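You operate a simulated robot arm through the tools that you are given. There is no shell and no other tool. Be economical: measure what you need, move in short steps, check, and stop when the job is done.

You are at the controls of a simulated robot arm. One attempt, no reset.

TASK
Shut and latch the main valve, vent to zero, open the drain.
Fine: let the air out by the vent button before the drain opens.

It is judged by the outcome, as a careful person would: the job done as asked, and still so three seconds after it is handed in. It fails if anything else is knocked over, pushed out of place, dropped, spilled or broken.

THE ROBOT
A 7-joint arm with a two-finger parallel gripper, fixed in place. Base frame: the origin is at the foot of the arm, x ahead of it, y to its left, z up. Units: mm, degrees, N and s.
With the tool pointing down near the work surface it reaches from about 220 to 680 mm from the base axis. Its first joint turns from -66.0 to 66.0 degrees. Payload 2.4 kg.
The TCP is the grasp point between the finger pads, 30 mm short of the fingertips. In the tool frame z runs along the fingers and y along their closing line. The gripper opens to 94 mm. The fingers are 28 mm wide and 10 mm thick; the gripper's body (50 by 96 mm) begins 55 mm behind the TCP.
Orientation is told as [roll, pitch, yaw] about the base's x, y, z axes, in that order, counted from this pose: with the fingers straight down and closing along the base's y, the tool's x points along the base's -x, its y along +y and its z along -z.

THE INTERFACE
- The arm moves only by the tool move_arm. Its argument "steps" is a list of rows, each a list of 7 numbers: the shift along the tool's x, y, z in mm, then the turn, a rotation vector about the tool's x, y, z in rad, then the finger opening in mm, from 0 to 94. In form: [[x, y, z, rx, ry, rz, gripper], ...]. A call has 1 to 12 rows; each row is the pose to reach, as a shift and turn from the pose commanded when the call began, along the tool's axes at that moment. Rows are played at 5 a second. More than 50 mm and 8.6 degrees between two rows, or a gripper value outside its range, and nothing of the call is played. A pose out of reach is approached as far as the arm can. The call stops where the force on the tool passes 40 N (or 10 N more than at its start, if that is more) or the arm is blocked; 0.2 s more then pass. The fingers move at their own pace (about 153 mm/s each) and stop on an object; they squeeze with about 35 N. The grip force told is the motor's: it shows also when the fingers shut on nothing. Time passes only in rows, and 0.2 s behind the last, so rows that repeat a pose let the fingers close. It gives the time, the measured TCP pose, the force on the tool (base axes), the opening and the grip force at its end, in the units of the frame above (readings bear some noise), with the torque about the TCP (base axes, N m) and any sound that the robot's microphone picked up.
- Cameras (640 x 400 px; columns grow to the right, rows downward): "scene" is fixed at [46.1, 487.6, 1436.9]; the picture's right is [-0.61, -0.80, 0.00], its down [-0.52, 0.40, -0.76] and it looks along [0.60, -0.46, -0.65] (base axes); focal length 249 px, centre (320, 200). "wrist" rides on the gripper at [76, 14, -102] in the tool frame; the picture's right is [-0.18, 0.98, 0.00], its down [-0.75, -0.14, -0.64] and it looks along [-0.63, -0.12, 0.77] (tool axes); focal length 243 px, centre (320, 200). There is no depth. A picture from a camera that has moved, and an enlarged one, comes with that camera's place and axes in the base frame and with its lens.
- snapshot(camera): a new picture of that camera. It takes no simulated time.
- close_up(camera, box): a new picture of the part [left, top, right, bottom] of that camera's present view, enlarged. It takes no simulated time.
- sign_off(): hands the job in; it is judged then, once.

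Go step by step. Nothing tells you positions but the pictures and the camera data: compare them with the known pose of the tool, close in by small moves and look again before you grip or let go. The budget is 120 turns and 64 pictures, counting those below and the enlarged ones. Unless the task says otherwise, let go and move clear before handing in, and close with one line.

The tools are called as a command line: name --pt "numbers of a row" for each row, then --argument value for the rest, lists and objects as JSON in quotes. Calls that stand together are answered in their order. move_arm: Moves the arm, as the interface text tells. Its arguments: {"type":"object","properties":{"steps":{"type":"array","items":{"type":"array","items":{"type":"number"}}}},"required":["steps"]} The other tools are called the same way: snapshot (camera) takes a picture; close_up (camera, box) takes an enlarged picture of a part of a camera's view; sign_off () hands the job in.

At the start:

```text
time: 0.0
tcp_pos: [274.6, 204.1, 1270.0]
tool_rot: [0.1, 0.0, 0.0]
ft_force: [-0.7, -0.4, -0.2]
wrist_torque: [-0.01, 0.0, -0.01]
gripper_width: 93.9
grip_force: 0.0
```

scene: 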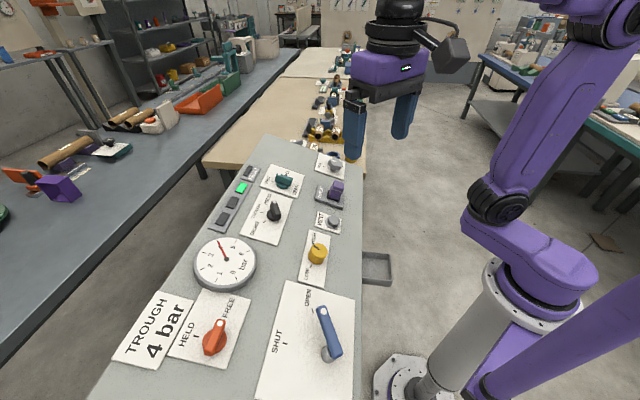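
wrist: 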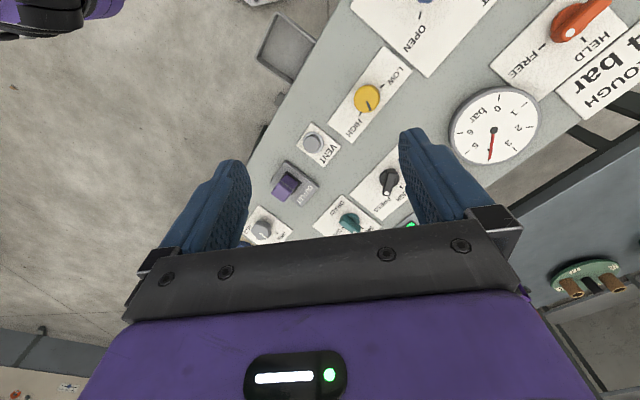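

I see a sloped or flat panel with a gauge, several knobs, a vent button, and a blue main valve lever. I'll enlarge to read the labels first.

close_up --camera "scene" --box '[200, 140, 360, 240]'

close_up --camera "scene" --box '[90, 220, 378, 400]'

close_up --camera "wrist" --box '[230, 0, 640, 256]'

```text
4.00 times, centred on (280, 190) of scene
camera zoom: at [46.1, 487.6, 1436.9], right [-0.61, -0.8, 0.0], down [-0.52, 0.4, -0.76], along [0.6, -0.46, -0.65], focal length 997 px, centre (480, 240)
```

zoom: 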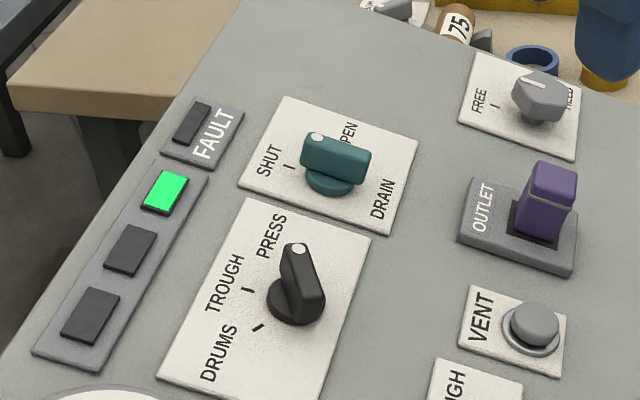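

```text
2.22 times, centred on (234, 310) of scene
camera zoom: at [46.1, 487.6, 1436.9], right [-0.61, -0.8, 0.0], down [-0.52, 0.4, -0.76], along [0.6, -0.46, -0.65], focal length 554 px, centre (511, -44)
```

zoom: 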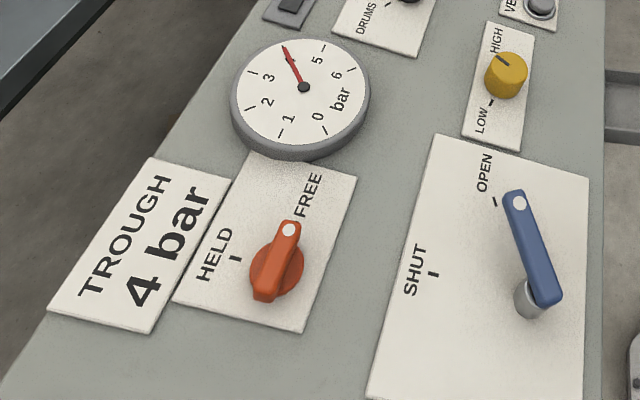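

```text
1.56 times, centred on (435, 128) of wrist
camera zoom: at [197.7, 217.2, 1373.3], right [0.18, 0.98, 0.0], down [0.75, -0.14, 0.64], along [0.63, -0.12, -0.77], focal length 379 px, centre (140, 312)
```

zoom: 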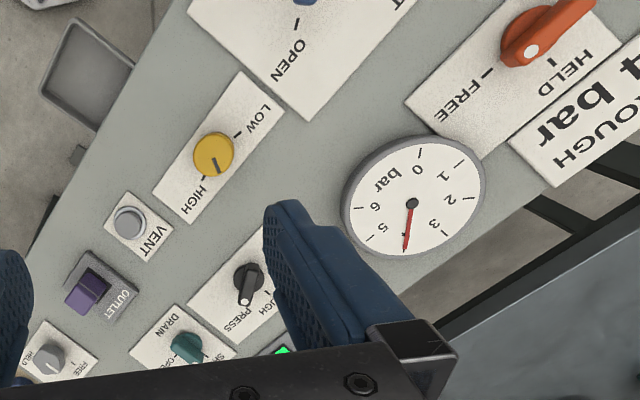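

I've placed the panel at about z 930–1010, tilted roughly 14° and turned about 31° in yaw. Now I'll line the tool up with it and look from closer.

move_arm --pt "0 20 0 0 0 -0.11 40" --pt "0 40 10 0 0 -0.22 0" --pt "-6 60 20 0 0 -0.33 0" --pt "-12 80 30 0 0 -0.44 0" --pt "-18 96 40 0 0 -0.55 0"

move_arm --pt "0 0 10 0 -0.12 0 0" --pt "0 0 20 0 -0.244 0 0" --pt "0 0 20 0 -0.244 0 0"

snapshot --camera "wrist"

```text
time: 1.2
tcp_pos: [293.2, 300.7, 1230.8]
tool_rot: [-0.1, 0.0, 31.7]
ft_force: [-0.6, -0.1, -0.1]
wrist_torque: [-0.01, 0.0, 0.01]
gripper_width: 0.0
grip_force: 33.4
```

```text
time: 2.0
tcp_pos: [292.9, 299.8, 1212.4]
tool_rot: [0.0, -14.0, 31.5]
ft_force: [0.2, -0.1, -0.3]
wrist_torque: [-0.02, -0.01, -0.01]
gripper_width: 0.0
grip_force: 32.6
```

```text
58 pictures are left
camera wrist: at [200.0, 260.0, 1292.8], right [-0.36, 0.93, 0.05], down [0.56, 0.18, 0.81], along [0.74, 0.32, -0.59], focal length 243 px, centre (320, 200)
```

wrist: 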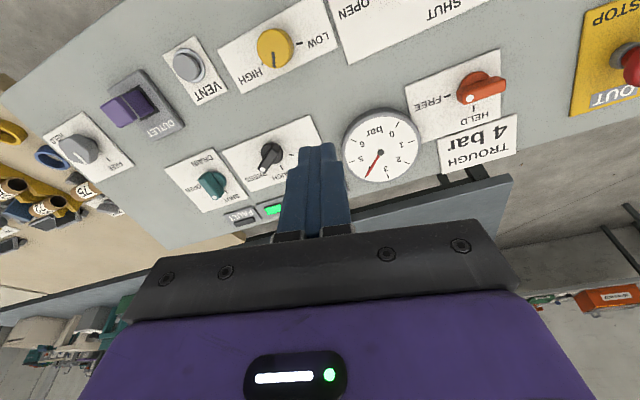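

The tool now lies square to the panel. The lever is off the top of the picture, so I'll tilt the camera down to see it.

move_arm --pt "10 0 0 0 0.13 0 0" --pt "20 10 0 0 0.26 0 0" --pt "30 20 0 0 0.39 0 0" --pt "40 30 0 0 0.52 0 0" --pt "40 40 0 0 0.6 0 0" --pt "40 40 0 0 0.6 0 0"

snapshot --camera "wrist"

snapshot --camera "scene"

```text
time: 3.4
tcp_pos: [239.5, 313.7, 1200.0]
tool_rot: [0.0, 20.4, 31.5]
ft_force: [-0.1, 0.1, 0.2]
wrist_torque: [-0.01, 0.01, 0.02]
gripper_width: 0.0
grip_force: 32.8
```

```text
57 pictures are left
camera wrist: at [200.7, 306.9, 1323.9], right [-0.37, 0.93, -0.06], down [0.87, 0.37, 0.34], along [0.34, 0.07, -0.94], focal length 243 px, centre (320, 200)
```

wrist: 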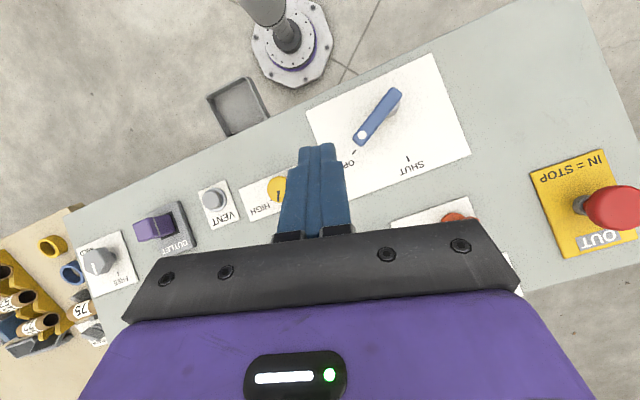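

```text
56 pictures are left
```

scene: 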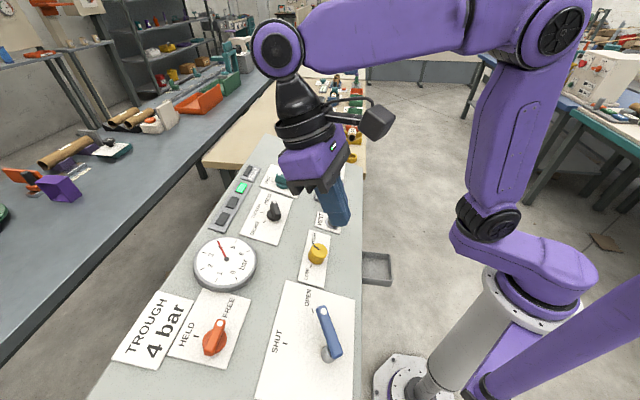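

I can see the lever now. I'll enlarge it for measurements.

close_up --camera "wrist" --box '[300, 50, 492, 170]'

close_up --camera "scene" --box '[240, 280, 400, 380]'

close_up --camera "wrist" --box '[60, 140, 300, 290]'

```text
3.33 times, centred on (396, 110) of wrist
camera zoom: at [200.7, 306.9, 1323.9], right [-0.37, 0.93, -0.06], down [0.87, 0.37, 0.34], along [0.34, 0.07, -0.94], focal length 809 px, centre (67, 500)
```

zoom: 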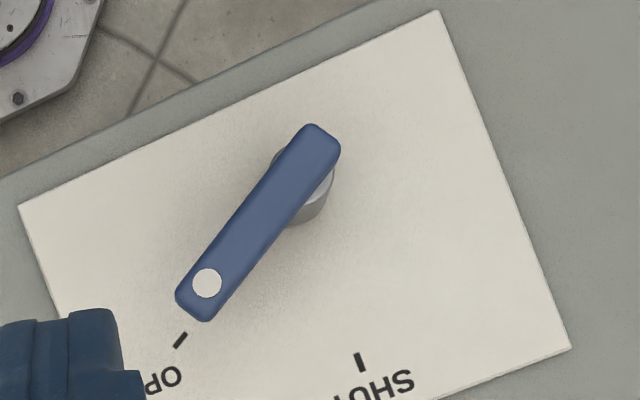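

```text
4.00 times, centred on (320, 330) of scene
camera zoom: at [46.1, 487.6, 1436.9], right [-0.61, -0.8, 0.0], down [-0.52, 0.4, -0.76], along [0.6, -0.46, -0.65], focal length 997 px, centre (320, -320)
```

zoom: 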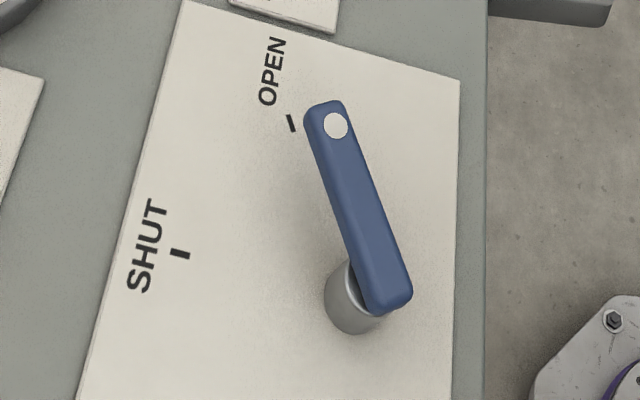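

```text
2.67 times, centred on (180, 215) of wrist
camera zoom: at [200.7, 306.9, 1323.9], right [-0.37, 0.93, -0.06], down [0.87, 0.37, 0.34], along [0.34, 0.07, -0.94], focal length 647 px, centre (693, 160)
```

zoom: 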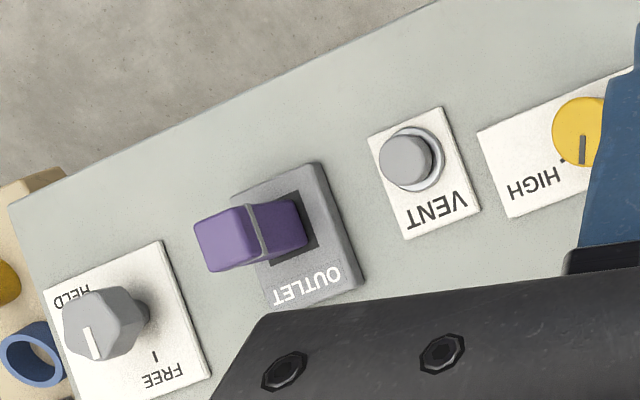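

The lever pivot is near (152, 370, 960) and its dot near (214, 349, 975), so it points about -19° and must swing counter-clockwise to about +42°. I'll level the tool and go above the clear side of the lever.

move_arm --pt "0 0 0 0 -0.12 0 0" --pt "0 0 0 0 -0.24 0 0" --pt "0 0 0 0 -0.356 0 0" --pt "0 0 0 0 -0.356 0 0"

move_arm --pt "5 4 25 0 0 0.147 0" --pt "11 8 50 0 0 0.294 0" --pt "16 12 75 0 0 0.44 0" --pt "22 17 95 0 0 0.587 0" --pt "28 21 120 0 0 0.734 0" --pt "33.3 25.7 140 0 0 0.88 0" --pt "33.3 25.7 140 0 0 0.88 0"

snapshot --camera "wrist"

snapshot --camera "scene"

```text
time: 4.4
tcp_pos: [240.7, 313.3, 1201.1]
tool_rot: [0.0, -0.1, 31.6]
ft_force: [0.1, 0.5, -0.8]
wrist_torque: [0.0, 0.0, -0.02]
gripper_width: 0.0
grip_force: 33.5
```

```text
time: 6.0
tcp_pos: [196.7, 315.9, 1060.4]
tool_rot: [0.1, 0.2, -19.1]
ft_force: [-0.1, -1.1, 0.6]
wrist_torque: [0.01, -0.01, 0.0]
gripper_width: 0.0
grip_force: 33.4
```

```text
52 pictures are left
camera wrist: at [128.8, 354.4, 1164.6], right [0.49, 0.87, 0.0], down [0.67, -0.38, 0.64], along [0.56, -0.32, -0.77], focal length 243 px, centre (320, 200)
```

wrist: 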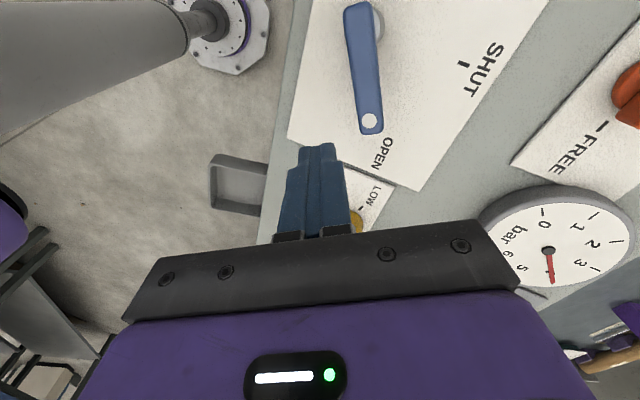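

```text
51 pictures are left
```

scene: 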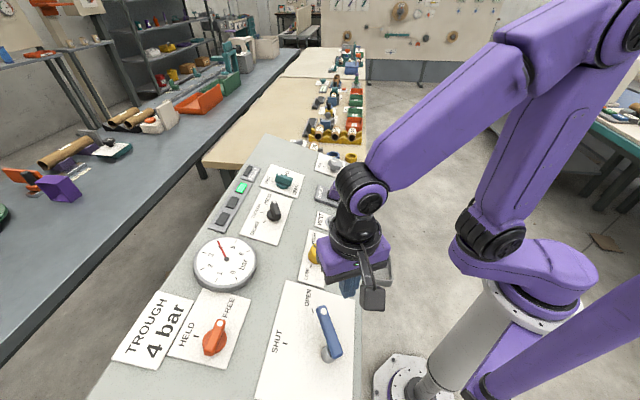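

My estimates agree: the lever is at -19° and its pivot is near (155, 371). I'll descend beside it and push it round in an arc.

move_arm --pt "0 0 35 0 0 0 0" --pt "0 0 60 0 0 0 0" --pt "0 0 72 0 0 0 0" --pt "0 0 72 0 0 0 0"

move_arm --pt "-2.6 17 0 0 0 0 0" --pt "-4.7 28.3 0 0 0 -0.14 0" --pt "-5.5 36.8 0 0 0 -0.28 0" --pt "-5.1 45.5 -1 0 0 -0.42 0" --pt "-3.6 54.2 -2 0 0 -0.56 0" --pt "-0.8 62.5 -3 0 0 -0.7 0"

snapshot --camera "scene"

snapshot --camera "wrist"

```text
time: 7.0
tcp_pos: [195.7, 315.8, 989.1]
tool_rot: [0.1, 0.1, -18.9]
ft_force: [0.2, 0.4, -0.3]
wrist_torque: [0.01, 0.01, 0.0]
gripper_width: 0.0
grip_force: 33.2
```

```text
time: 8.4
tcp_pos: [219.1, 377.0, 992.3]
tool_rot: [0.1, 0.0, 21.3]
ft_force: [0.9, 0.2, -0.1]
wrist_torque: [0.01, 0.0, 0.04]
gripper_width: 0.0
grip_force: 33.3
```

```text
50 pictures are left
```

scene: 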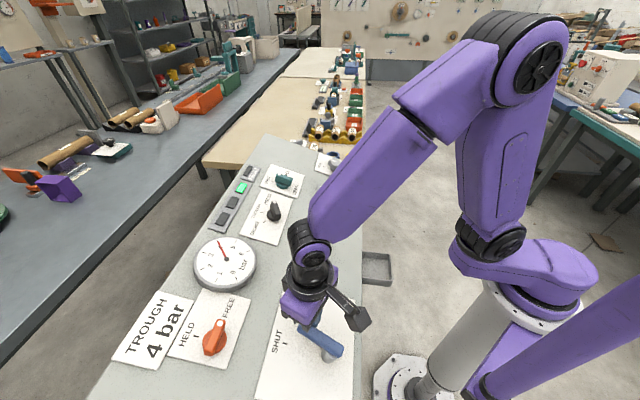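

```text
49 pictures are left
camera wrist: at [140.6, 362.0, 1094.9], right [-0.19, 0.98, 0.0], down [0.75, 0.14, 0.64], along [0.63, 0.12, -0.77], focal length 243 px, centre (320, 200)
```

wrist: 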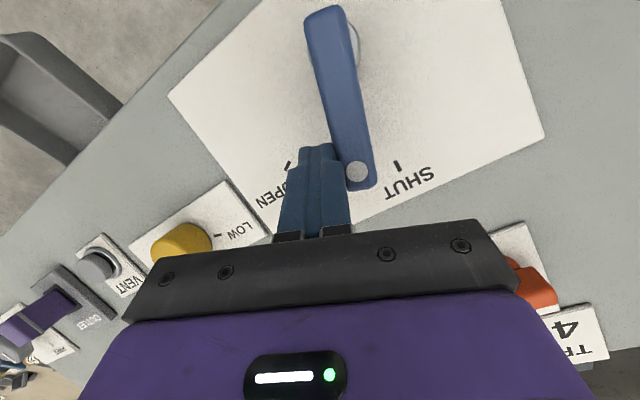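

The lever is following the fingers smoothly. I'll push it the rest of the way to SHUT.

move_arm --pt "-2.1 8.8 -1 0 0 -0.14 0" --pt "-2.9 17.3 -2 0 0 -0.28 0" --pt "-2.8 21.7 -2 0 0 -0.35 0" --pt "-2.5 26 -2 0 0 -0.42 0"

snapshot --camera "wrist"

close_up --camera "scene" --box '[140, 220, 396, 380]'

```text
time: 9.4
tcp_pos: [213.8, 399.0, 993.7]
tool_rot: [-0.3, 0.2, 45.1]
ft_force: [14.0, -20.5, 11.6]
wrist_torque: [-0.18, -0.13, -0.05]
gripper_width: 0.0
grip_force: 32.9
```

```text
48 pictures are left
camera wrist: at [148.2, 354.7, 1096.4], right [-0.57, 0.82, 0.0], down [0.63, 0.44, 0.64], along [0.53, 0.36, -0.77], focal length 243 px, centre (320, 200)
```

wrist: 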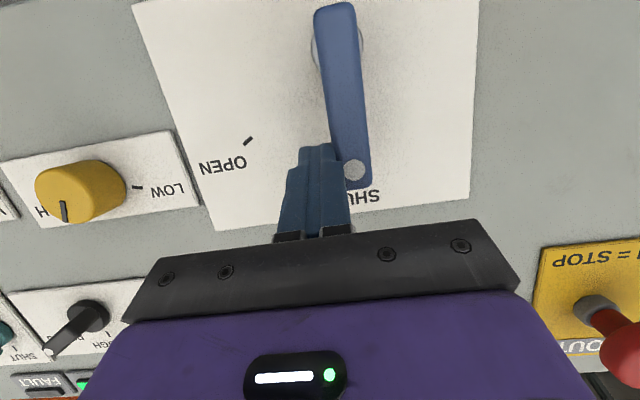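

```text
2.50 times, centred on (268, 300) of scene
camera zoom: at [46.4, 486.8, 1437.1], right [-0.61, -0.8, 0.0], down [-0.52, 0.4, -0.76], along [0.6, -0.46, -0.65], focal length 623 px, centre (450, -50)
```

zoom: 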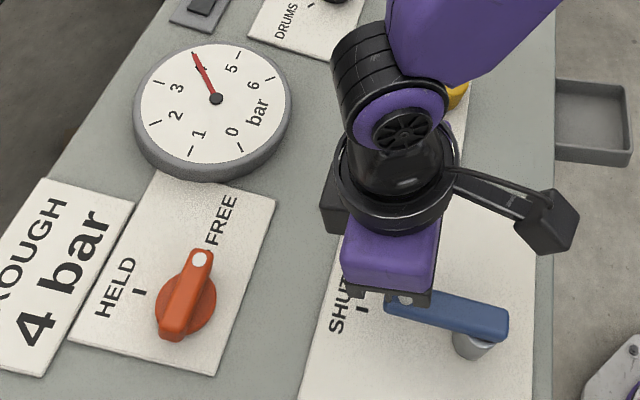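

The reaction force shows the lever on its end stop at the SHUT mark. I'll back away and rise, then look at the result and at the orange latch.

move_arm --pt "0 -12 0 0 0 0 0" --pt "0 -25 -20 0 0 0 0" --pt "0 -25 -60 0 0 0 0" --pt "0 -10 -100 0 0 0.12 0" --pt "0 20 -140 0 0 0.24 0" --pt "0 60 -160 0 0 0.24 0" --pt "0 80 -160 0 0 0.24 0"

snapshot --camera "wrist"

close_up --camera "scene" --box '[140, 220, 396, 380]'

```text
time: 11.0
tcp_pos: [154.2, 457.3, 1154.4]
tool_rot: [0.0, 0.0, 31.4]
ft_force: [0.7, -0.3, 0.6]
wrist_torque: [-0.01, 0.02, 0.03]
gripper_width: 0.2
grip_force: 32.7
```

```text
46 pictures are left
camera wrist: at [80.1, 429.4, 1258.2], right [-0.36, 0.93, 0.0], down [0.72, 0.27, 0.64], along [0.6, 0.23, -0.77], focal length 243 px, centre (320, 200)
```

wrist: 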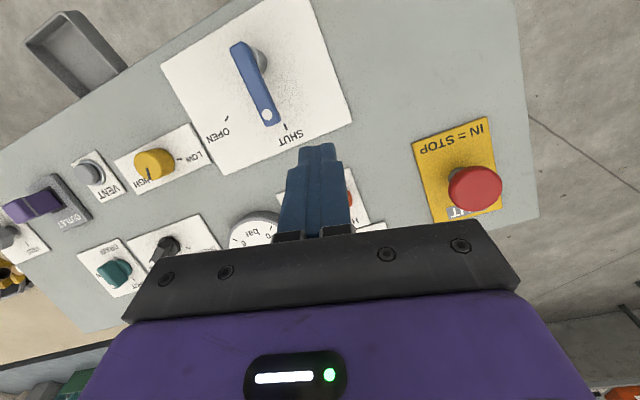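

```text
2.50 times, centred on (268, 300) of scene
camera zoom: at [46.1, 487.6, 1436.9], right [-0.61, -0.8, 0.0], down [-0.52, 0.4, -0.76], along [0.6, -0.46, -0.65], focal length 623 px, centre (450, -50)
```

zoom: 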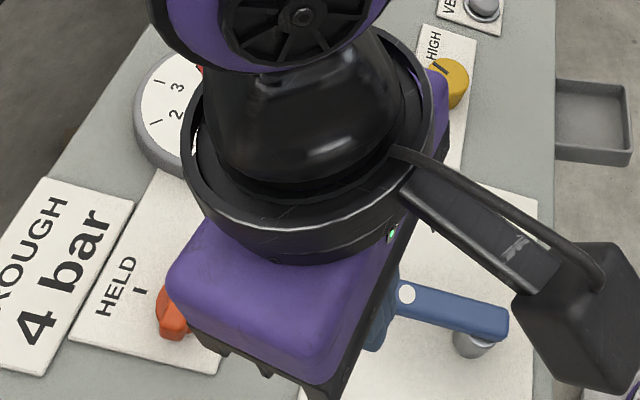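

The lever sits on the SHUT mark. I'll tilt to the panel's normal, open the fingers and shift aside to see the orange latch clearly.

move_arm --pt "-10 -25 10 0 -0.122 0 30" --pt "-20 -50 20 0 -0.244 0 50" --pt "-40 -60 20 0 -0.244 0 50" --pt "-40 -60 20 0 -0.244 0 50"

snapshot --camera "wrist"

```text
time: 12.0
tcp_pos: [219.8, 428.2, 1134.2]
tool_rot: [0.0, -14.1, 31.5]
ft_force: [0.4, 0.0, 0.2]
wrist_torque: [-0.04, 0.0, 0.0]
gripper_width: 50.0
grip_force: 0.0
```

```text
44 pictures are left
camera wrist: at [127.7, 388.4, 1214.9], right [-0.36, 0.93, 0.05], down [0.56, 0.18, 0.81], along [0.74, 0.32, -0.59], focal length 243 px, centre (320, 200)
```

wrist: 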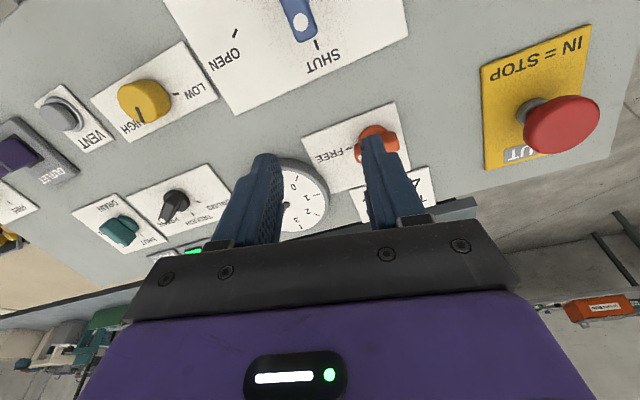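

The latch is near (284, 533, 982). I'll hover above it with the fingers open to see it between them.

move_arm --pt "-30 20 10 0 0 0 60" --pt "-60 40 25 0 0 0 60" --pt "-70.4 55.4 40 0 0 0 60" --pt "-70.4 55.4 40 0 0 0 60"

snapshot --camera "wrist"

close_up --camera "scene" --box '[140, 260, 300, 360]'

```text
time: 13.0
tcp_pos: [258.0, 516.3, 1112.0]
tool_rot: [0.1, -14.1, 31.5]
ft_force: [-0.6, -0.6, -0.1]
wrist_torque: [0.01, 0.02, 0.0]
gripper_width: 60.0
grip_force: 0.0
```

```text
43 pictures are left
camera wrist: at [164.7, 474.9, 1193.6], right [-0.36, 0.93, 0.05], down [0.56, 0.18, 0.81], along [0.74, 0.32, -0.59], focal length 243 px, centre (320, 200)
```

wrist: 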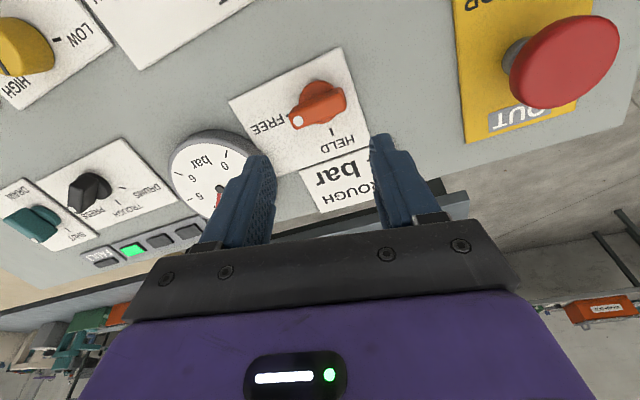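

```text
4.00 times, centred on (220, 310) of scene
camera zoom: at [46.1, 487.6, 1436.9], right [-0.61, -0.8, 0.0], down [-0.52, 0.4, -0.76], along [0.6, -0.46, -0.65], focal length 997 px, centre (720, -240)
```

zoom: 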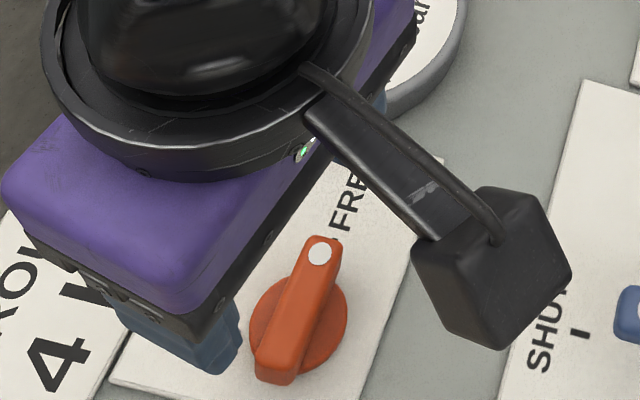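

Triangulation puts the orange handle's centre at about (273, 527, 1011), pointing -45° at FREE, with HELD near +40°. I'll turn the tool to line up with the handle.

move_arm --pt "3 1 4 0 0 0.148 50" --pt "6 1.2 8 0 0 0.296 50" --pt "6 1.2 8 0 0 0.444 50" --pt "6 1.2 8 0 0 0.592 50" --pt "6 1.2 8 0 0 0.74 50" --pt "6 1.2 8 0 0 0.888 50" --pt "6 1.2 8 0 0 1.036 50" --pt "6 1.2 8 0 0 1.184 50" --pt "6 1.2 8 0 0 1.332 50" --pt "6 1.2 8 0 0 1.332 50"

snapshot --camera "wrist"

snapshot --camera "scene"

```text
time: 15.2
tcp_pos: [253.1, 516.0, 1102.9]
tool_rot: [13.6, -3.2, -45.4]
ft_force: [0.2, 0.3, 0.7]
wrist_torque: [0.02, -0.01, -0.01]
gripper_width: 50.0
grip_force: 0.0
```

```text
41 pictures are left
camera wrist: at [187.8, 565.2, 1202.0], right [0.8, 0.55, 0.24], down [0.3, -0.71, 0.63], along [0.52, -0.43, -0.74], focal length 243 px, centre (320, 200)
```

wrist: 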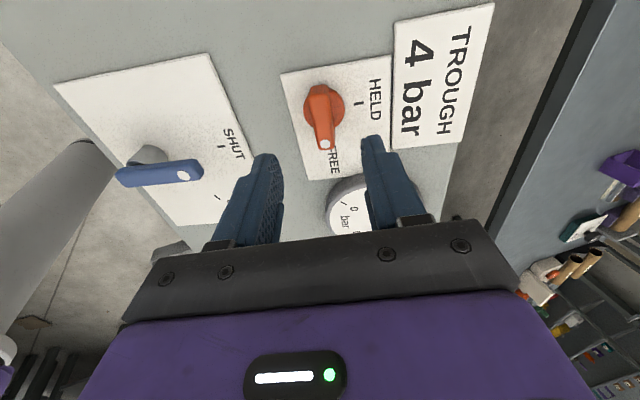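

```text
40 pictures are left
```

scene: 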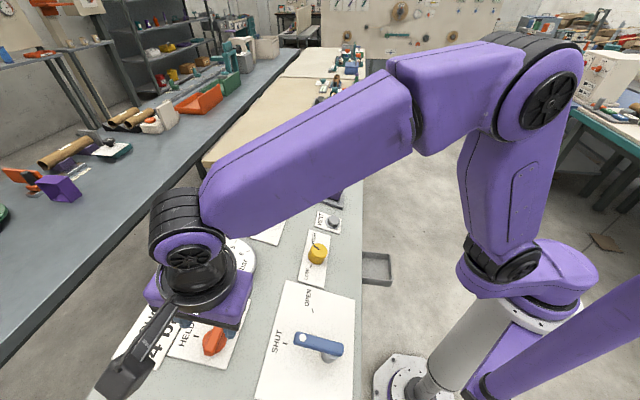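

Measurements agree. I'll adjust the yaw by a few degrees and come down partway, then check before gripping.

move_arm --pt "0 1.9 20 0 0 0.1 45" --pt "0 1.9 40 0 0 0.1 45" --pt "0 1.9 55 0 0 0.1 45" --pt "0 1.9 55 0 0 0.1 45"

snapshot --camera "wrist"

close_up --camera "scene" --box '[130, 270, 290, 370]'

```text
time: 16.2
tcp_pos: [265.1, 523.1, 1049.0]
tool_rot: [13.9, -1.9, -50.8]
ft_force: [-0.2, -0.7, 0.9]
wrist_torque: [0.01, 0.01, 0.01]
gripper_width: 44.9
grip_force: 0.1
```

```text
39 pictures are left
camera wrist: at [206.5, 577.8, 1150.2], right [0.85, 0.47, 0.24], down [0.24, -0.75, 0.61], along [0.47, -0.46, -0.75], focal length 243 px, centre (320, 200)
```

wrist: 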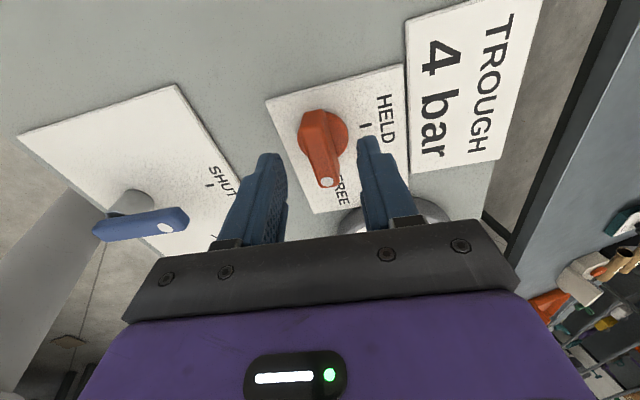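

```text
4.00 times, centred on (210, 320) of scene
camera zoom: at [46.1, 487.6, 1436.9], right [-0.61, -0.8, 0.0], down [-0.52, 0.4, -0.76], along [0.6, -0.46, -0.65], focal length 997 px, centre (760, -280)
```

zoom: 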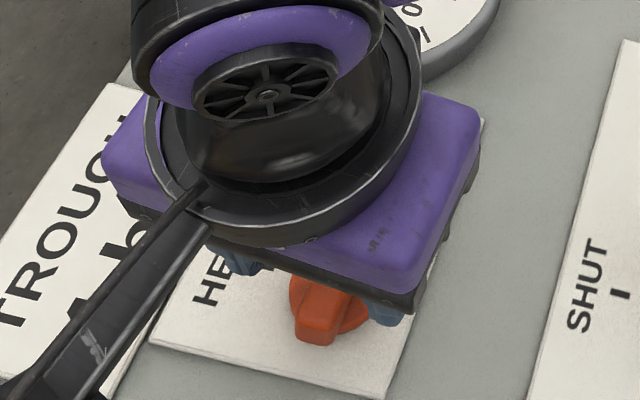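

In the tool frame the handle is centred and aligned between the fingers. I'll go down the last 24 mm and close.

move_arm --pt "0 0 12 0 0 0 45" --pt "0 0 24 0 0 0 45" --pt "0 0 24 0 0 0 20" --pt "0 0 24 0 0 0 0" --pt "0 0 24 0 0 0 0"

snapshot --camera "wrist"

```text
time: 17.4
tcp_pos: [271.1, 525.4, 1024.9]
tool_rot: [14.0, -1.9, -50.6]
ft_force: [3.9, 0.5, -1.1]
wrist_torque: [0.44, -0.91, 1.5]
gripper_width: 19.1
grip_force: 45.1
```

```text
37 pictures are left
camera wrist: at [211.0, 580.4, 1126.7], right [0.85, 0.47, 0.24], down [0.24, -0.75, 0.61], along [0.47, -0.46, -0.75], focal length 243 px, centre (320, 200)
```

wrist: 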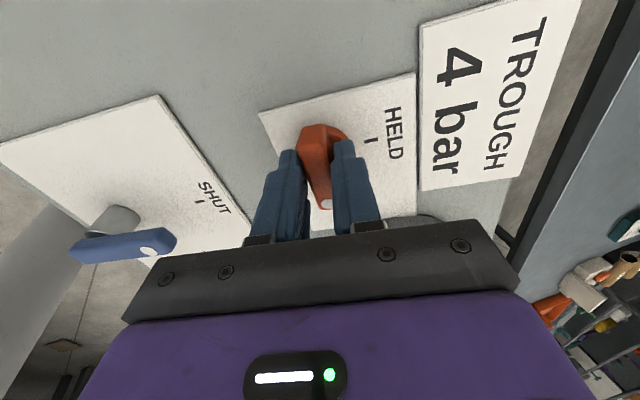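

The handle is gripped. I'll twist it counter-clockwise toward HELD.

move_arm --pt "0 0 0 0 0 -0.14 0" --pt "0 0 0 0 0 -0.28 0" --pt "0 0 0 0 0 -0.42 0" --pt "0 0 0 0 0 -0.56 0" --pt "0 0 0 0 0 -0.7 0"

snapshot --camera "wrist"

```text
time: 18.6
tcp_pos: [269.7, 523.9, 1024.2]
tool_rot: [9.0, -10.3, -11.1]
ft_force: [-4.9, -15.8, -4.3]
wrist_torque: [0.19, -1.25, -0.29]
gripper_width: 17.5
grip_force: 45.1
```

```text
36 pictures are left
camera wrist: at [176.8, 539.9, 1114.3], right [0.34, 0.92, 0.18], down [0.57, -0.36, 0.74], along [0.75, -0.14, -0.65], focal length 243 px, centre (320, 200)
```

wrist: 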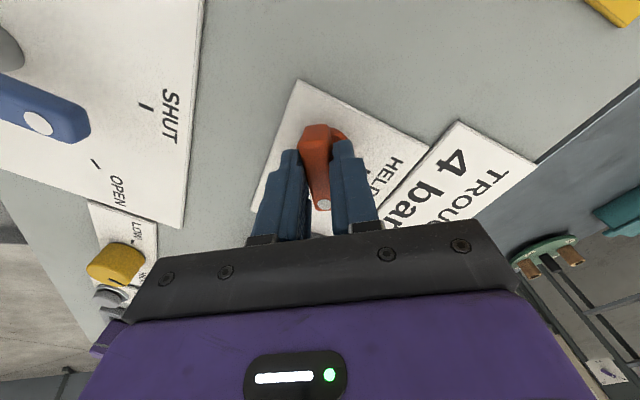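

The handle follows the twist. I'll continue to the stop.

move_arm --pt "0 -1 0 0 0 -0.14 0" --pt "0 -1 0 0 0 -0.28 0" --pt "0 -1 0 0 0 -0.42 0" --pt "0 -1 0 0 0 -0.56 0" --pt "0 -1 0 0 0 -0.7 0"

snapshot --camera "wrist"

```text
time: 19.8
tcp_pos: [272.2, 521.3, 1026.5]
tool_rot: [0.1, -13.9, 29.8]
ft_force: [-2.4, -30.4, 3.4]
wrist_torque: [0.6, -0.39, -0.06]
gripper_width: 17.0
grip_force: 44.8
```

```text
35 pictures are left
camera wrist: at [177.6, 484.8, 1108.0], right [-0.33, 0.94, 0.05], down [0.57, 0.16, 0.8], along [0.75, 0.29, -0.59], focal length 243 px, centre (320, 200)
```

wrist: 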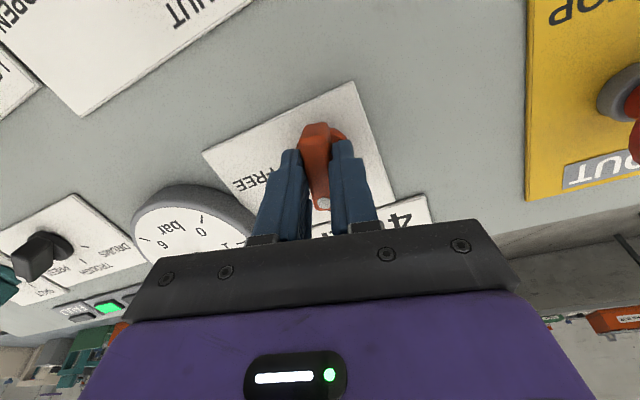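

There's some side load because my axis is a few millimetres off. I'll relieve it, then finish the last degrees.

move_arm --pt "0.7 -1.3 0 0 0 0 0" --pt "1.5 -2.6 0 0 0 -0.05 0" --pt "1.5 -2.6 0 0 0 -0.12 0" --pt "1.5 -2.6 0 0 0 -0.2 0"

snapshot --camera "wrist"

```text
time: 20.8
tcp_pos: [272.0, 521.4, 1024.8]
tool_rot: [-2.6, -13.7, 41.4]
ft_force: [5.3, -21.7, -4.9]
wrist_torque: [0.94, -0.45, 0.14]
gripper_width: 17.0
grip_force: 44.7
```

```text
34 pictures are left
camera wrist: at [184.6, 469.7, 1107.5], right [-0.51, 0.86, 0.0], down [0.51, 0.3, 0.81], along [0.69, 0.41, -0.59], focal length 243 px, centre (320, 200)
```

wrist: 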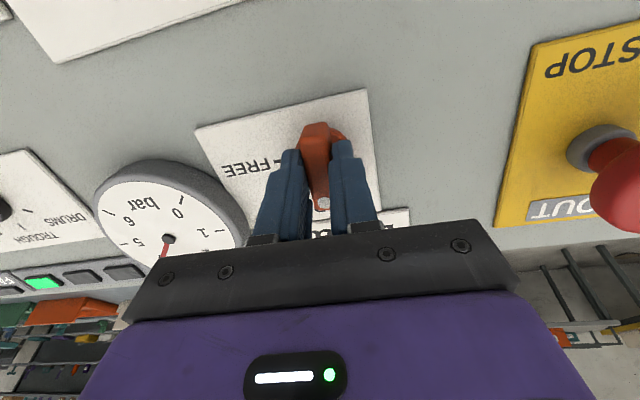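

I've turned it about 92°. I'll release, retreat along the normal and check the pointer.

move_arm --pt "0 0 0 0 0 0 40" --pt "0 0 0 0 0 0 45" --pt "0 0 -40 0 0 0 45" --pt "0 0 -80 0 0 0 45" --pt "0 0 -90 0 0 0 45"

snapshot --camera "wrist"

snapshot --camera "scene"

```text
time: 22.0
tcp_pos: [251.9, 511.5, 1113.0]
tool_rot: [-2.4, -13.8, 41.4]
ft_force: [0.3, 0.0, 0.0]
wrist_torque: [0.02, 0.01, -0.03]
gripper_width: 45.0
grip_force: 0.0
```

```text
33 pictures are left
camera wrist: at [164.9, 460.2, 1195.0], right [-0.51, 0.86, 0.0], down [0.51, 0.3, 0.81], along [0.69, 0.41, -0.59], focal length 243 px, centre (320, 200)
```

wrist: 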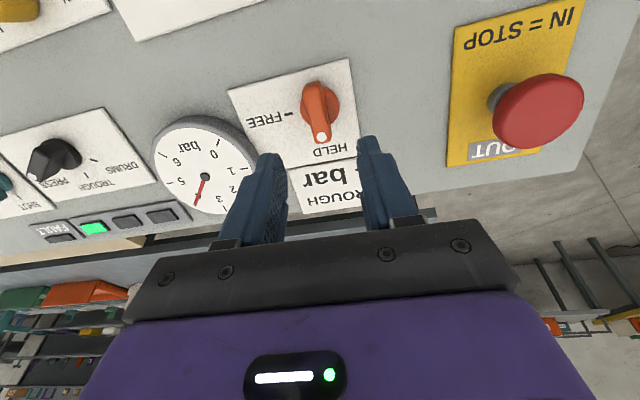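

```text
32 pictures are left
```

scene: 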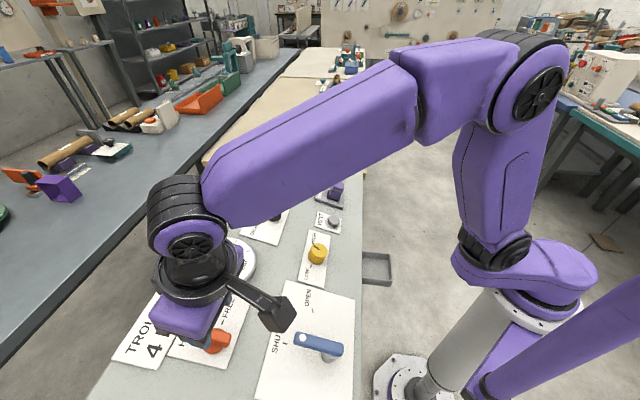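

close_up --camera "wrist" --box '[220, 50, 380, 150]'

```text
4.00 times, centred on (300, 100) of wrist
camera zoom: at [164.9, 460.2, 1195.0], right [-0.51, 0.86, 0.0], down [0.51, 0.3, 0.81], along [0.69, 0.41, -0.59], focal length 970 px, centre (400, 600)
```

zoom: 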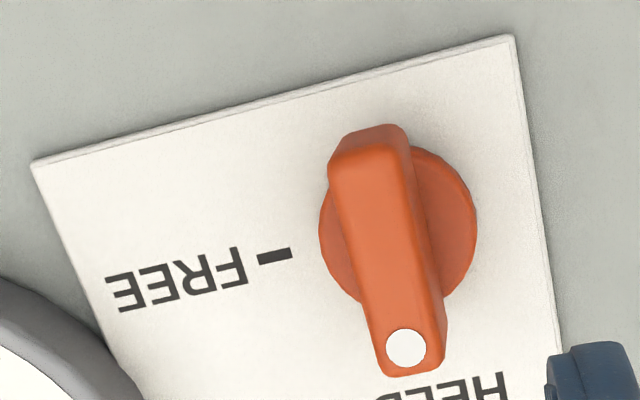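

The pointer is on HELD. Next I'll close the fingers, square the yaw, and travel to hover above the vent button near (398, 168, 956).

move_arm --pt "0 0 -10 0 0 0.09 20" --pt "0 0 -20 0 0 0.173 0" --pt "0 0 -20 0 0 0.173 0"

move_arm --pt "10 -38 0 0 0 0 0" --pt "19 -76 0 0 0 0 0" --pt "28 -114 5 0 0 0 0" --pt "37 -152 10 0 0 0 0" --pt "47 -190 15 0 0 0 0" --pt "56 -228 20 0 0 0 0" --pt "66 -266 25 0 0 0 0" --pt "75 -304 30 0 0 0 0" --pt "84 -340 35 0 0 0 0" --pt "91.3 -368.4 38 0 0 0 0" --pt "91.3 -368.4 38 0 0 0 0"

snapshot --camera "wrist"

snapshot --camera "scene"

```text
time: 22.8
tcp_pos: [247.5, 509.1, 1132.9]
tool_rot: [0.2, -14.0, 31.1]
ft_force: [-1.2, 0.6, 0.0]
wrist_torque: [0.01, -0.02, 0.0]
gripper_width: 0.1
grip_force: 33.4
```

```text
time: 25.2
tcp_pos: [372.1, 150.7, 1073.6]
tool_rot: [0.1, -14.0, 31.2]
ft_force: [-1.1, -0.4, -0.6]
wrist_torque: [0.0, -0.01, 0.0]
gripper_width: 0.0
grip_force: 33.1
```

```text
30 pictures are left
camera wrist: at [279.2, 111.6, 1155.5], right [-0.36, 0.93, 0.05], down [0.57, 0.18, 0.81], along [0.74, 0.31, -0.59], focal length 243 px, centre (320, 200)
```

wrist: 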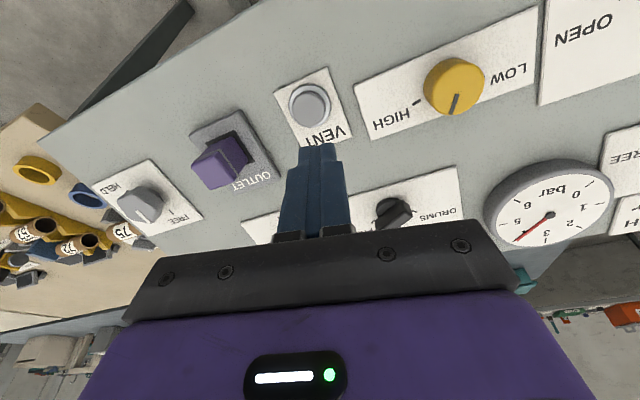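

```text
29 pictures are left
```

scene: 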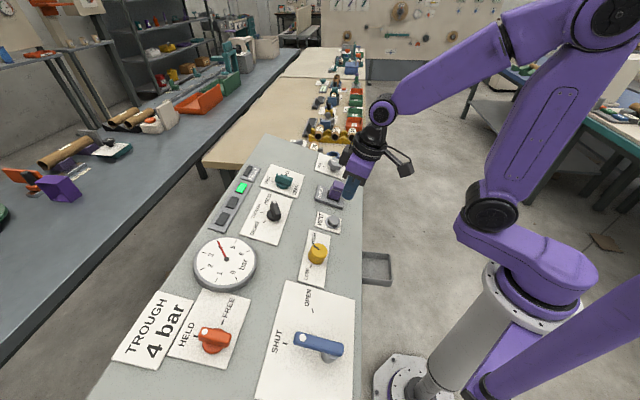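

I'll take a clear look at the latch and lever from the scene camera, and move closer over the vent.

close_up --camera "scene" --box '[160, 280, 352, 400]'

move_arm --pt "0 -10.5 25 0 0 0 0" --pt "0 -10.5 50 0 0 0 0" --pt "0 -10.5 70 0 0 0 0" --pt "0 -10.5 70 0 0 0 0"

snapshot --camera "wrist"

close_up --camera "scene" --box '[264, 150, 392, 230]'

```text
3.33 times, centred on (256, 340) of scene
camera zoom: at [46.1, 487.6, 1436.9], right [-0.61, -0.8, 0.0], down [-0.52, 0.4, -0.76], along [0.6, -0.46, -0.65], focal length 830 px, centre (533, -267)
```

zoom: 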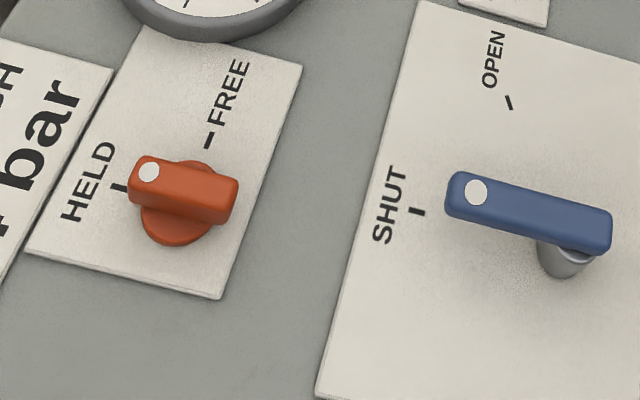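

```text
time: 26.2
tcp_pos: [392.0, 152.1, 1006.2]
tool_rot: [0.1, -14.0, 31.2]
ft_force: [-0.3, 0.2, 0.5]
wrist_torque: [-0.01, -0.01, -0.03]
gripper_width: 0.3
grip_force: 33.3
```

```text
27 pictures are left
camera wrist: at [298.0, 112.9, 1087.1], right [-0.36, 0.93, 0.05], down [0.57, 0.18, 0.81], along [0.74, 0.31, -0.59], focal length 243 px, centre (320, 200)
```

wrist: 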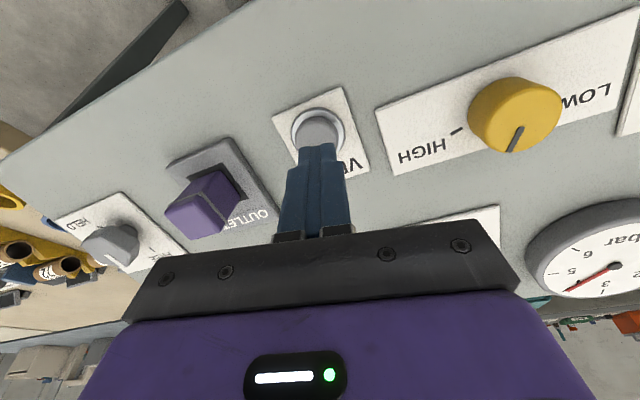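

```text
5.00 times, centred on (328, 190) of scene
camera zoom: at [46.1, 487.6, 1436.9], right [-0.61, -0.8, 0.0], down [-0.52, 0.4, -0.76], along [0.6, -0.46, -0.65], focal length 1246 px, centre (280, 250)
```

zoom: 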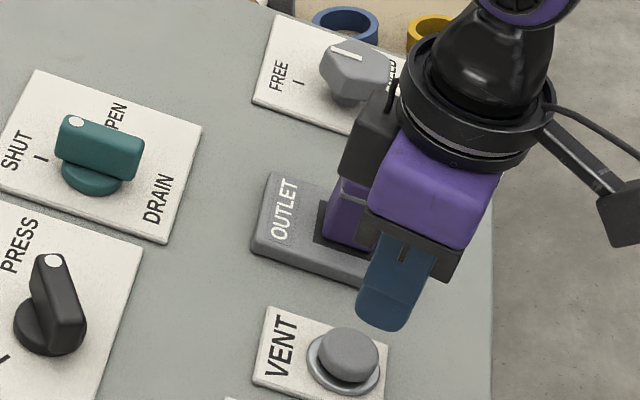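

The lever and latch both read correctly, SHUT and HELD. The vent button is about 50 mm beyond the fingertips, so I'll approach and then press gently.

move_arm --pt "-1 -2.5 15 0 0 0 0" --pt "-1 -2.5 30 0 0 0 0" --pt "-1 -2.5 38 0 0 0 0" --pt "-1 -2.5 38 0 0 0 0"

close_up --camera "scene" --box '[264, 170, 392, 250]'

close_up --camera "wrist" --box '[240, 75, 400, 175]'

```text
time: 27.2
tcp_pos: [399.7, 155.1, 968.4]
tool_rot: [0.1, -14.0, 31.3]
ft_force: [0.0, 1.1, 3.3]
wrist_torque: [0.05, -0.03, -0.03]
gripper_width: 0.0
grip_force: 33.0
heard: click
```

```text
5.00 times, centred on (328, 210) of scene
camera zoom: at [46.0, 487.6, 1436.9], right [-0.61, -0.8, 0.0], down [-0.52, 0.4, -0.76], along [0.6, -0.46, -0.65], focal length 1246 px, centre (280, 150)
```

zoom: 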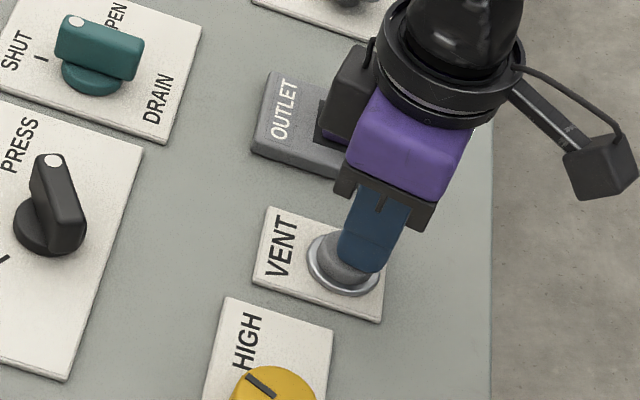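

```text
4.00 times, centred on (320, 125) of wrist
camera zoom: at [307.3, 116.0, 1050.3], right [-0.36, 0.93, 0.05], down [0.57, 0.18, 0.81], along [0.74, 0.31, -0.59], focal length 970 px, centre (320, 500)
```

zoom: 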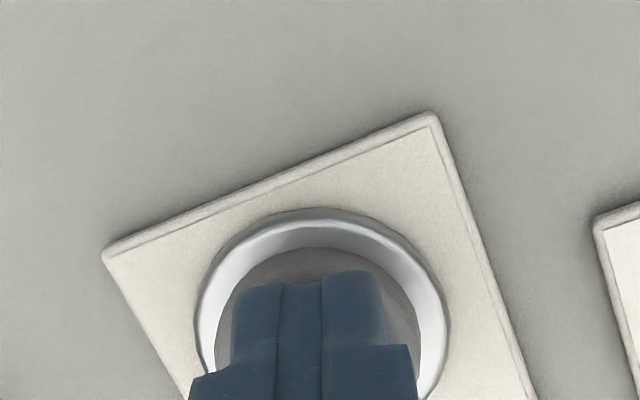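

The button has clicked under the fingertips. I'll hold it a touch deeper and watch the gauge.

move_arm --pt "1 0 1 0 0 0 0" --pt "1 0 2 0 0 0 0" --pt "1 0 2 0 0 0 0" --pt "1 0 2 0 0 0 0" --pt "1 0 2 0 0 0 0" --pt "1 0 2 0 0 0 0" --pt "1 0 2 0 0 0 0" --pt "1 0 2 0 0 0 0" --pt "1 0 2 0 0 0 0" --pt "1 0 2 0 0 0 0" --pt "1 0 2 0 0 0 0" --pt "1 0 2 0 0 0 0"

close_up --camera "scene" --box '[177, 217, 273, 277]'

```text
time: 29.8
tcp_pos: [400.2, 156.4, 965.9]
tool_rot: [0.1, -14.0, 31.3]
ft_force: [-1.1, -2.9, 6.9]
wrist_torque: [0.07, -0.05, -0.04]
gripper_width: 0.0
grip_force: 33.2
```

```text
6.67 times, centred on (225, 247) of scene
camera zoom: at [45.9, 487.5, 1436.9], right [-0.61, -0.8, 0.0], down [-0.52, 0.4, -0.76], along [0.6, -0.46, -0.65], focal length 1661 px, centre (953, -113)
```

zoom: 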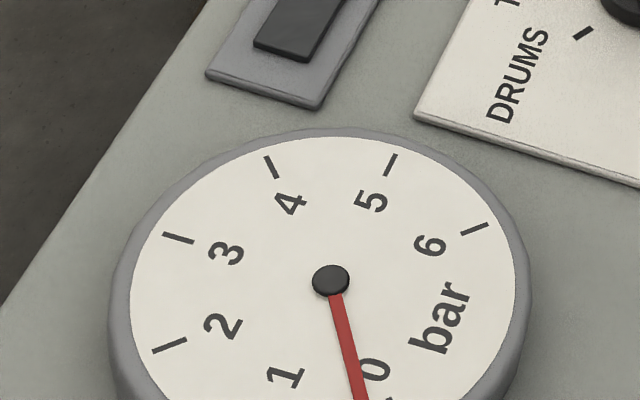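

The pressure is almost at zero. I'll hold a little longer.

move_arm --pt "0 0 0 0 0 0 0" --pt "0 0 0 0 0 0 0" --pt "0 0 0 0 0 0 0" --pt "0 0 0 0 0 0 0" --pt "0 0 0 0 0 0 0" --pt "0 0 0 0 0 0 0" --pt "0 0 0 0 0 0 0" --pt "0 0 0 0 0 0 0" --pt "0 0 0 0 0 0 0" --pt "0 0 0 0 0 0 0"

close_up --camera "scene" --box '[177, 230, 273, 290]'

```text
time: 32.0
tcp_pos: [400.1, 154.9, 967.1]
tool_rot: [0.2, -14.0, 31.2]
ft_force: [-2.4, -1.6, 6.0]
wrist_torque: [0.06, -0.01, 0.05]
gripper_width: 0.0
grip_force: 33.1
```

```text
6.67 times, centred on (225, 260) of scene
camera zoom: at [45.9, 487.5, 1436.9], right [-0.61, -0.8, 0.0], down [-0.52, 0.4, -0.76], along [0.6, -0.46, -0.65], focal length 1661 px, centre (953, -200)
```

zoom: 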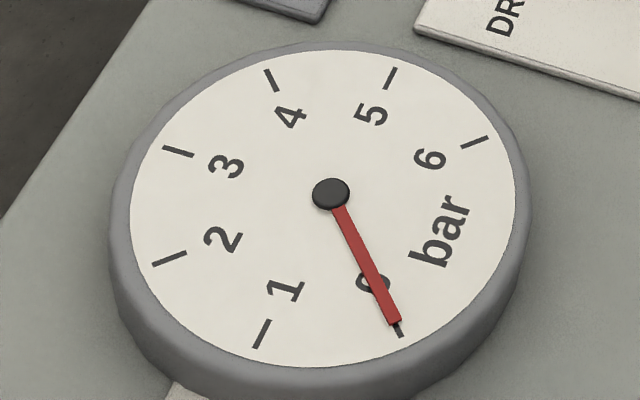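

The gauge reads zero. I'll retreat from the button and confirm that the pressure stays at zero.

move_arm --pt "0 0 -20 0 0 0 0" --pt "0 0 -60 0 0 0 0" --pt "-30 0 -90 0 0 0 20" --pt "-65 10 -110 0 0 0 45" --pt "-90 20 -110 0 0 0 50" --pt "-90 20 -110 0 0 0 50"

snapshot --camera "wrist"

snapshot --camera "scene"

```text
time: 33.4
tcp_pos: [442.7, 203.0, 1096.0]
tool_rot: [0.1, -14.0, 31.1]
ft_force: [0.0, -0.2, -0.1]
wrist_torque: [-0.01, -0.07, 0.0]
gripper_width: 50.0
grip_force: 0.1
```

```text
21 pictures are left
camera wrist: at [348.7, 163.5, 1177.9], right [-0.36, 0.93, 0.05], down [0.57, 0.18, 0.81], along [0.74, 0.31, -0.59], focal length 243 px, centre (320, 200)
```

wrist: 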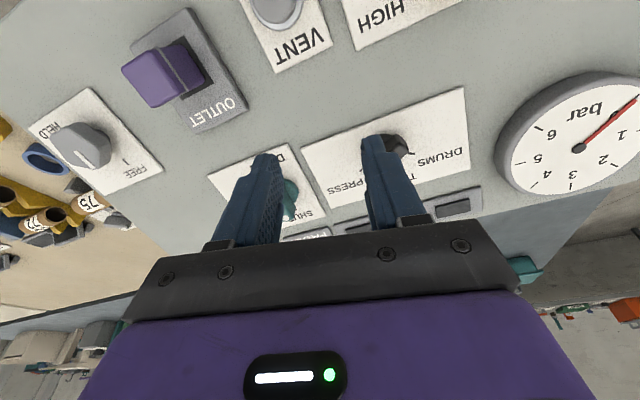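

```text
20 pictures are left
```

scene: 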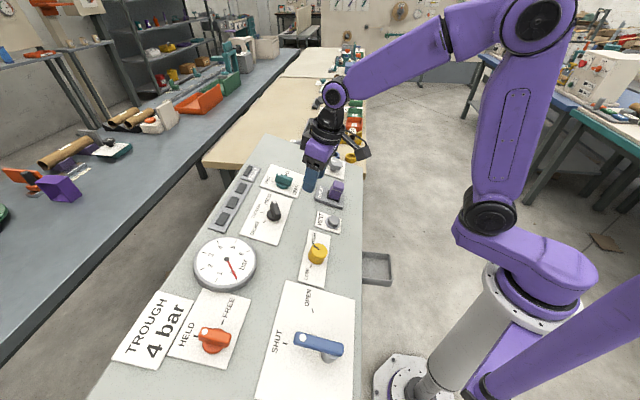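

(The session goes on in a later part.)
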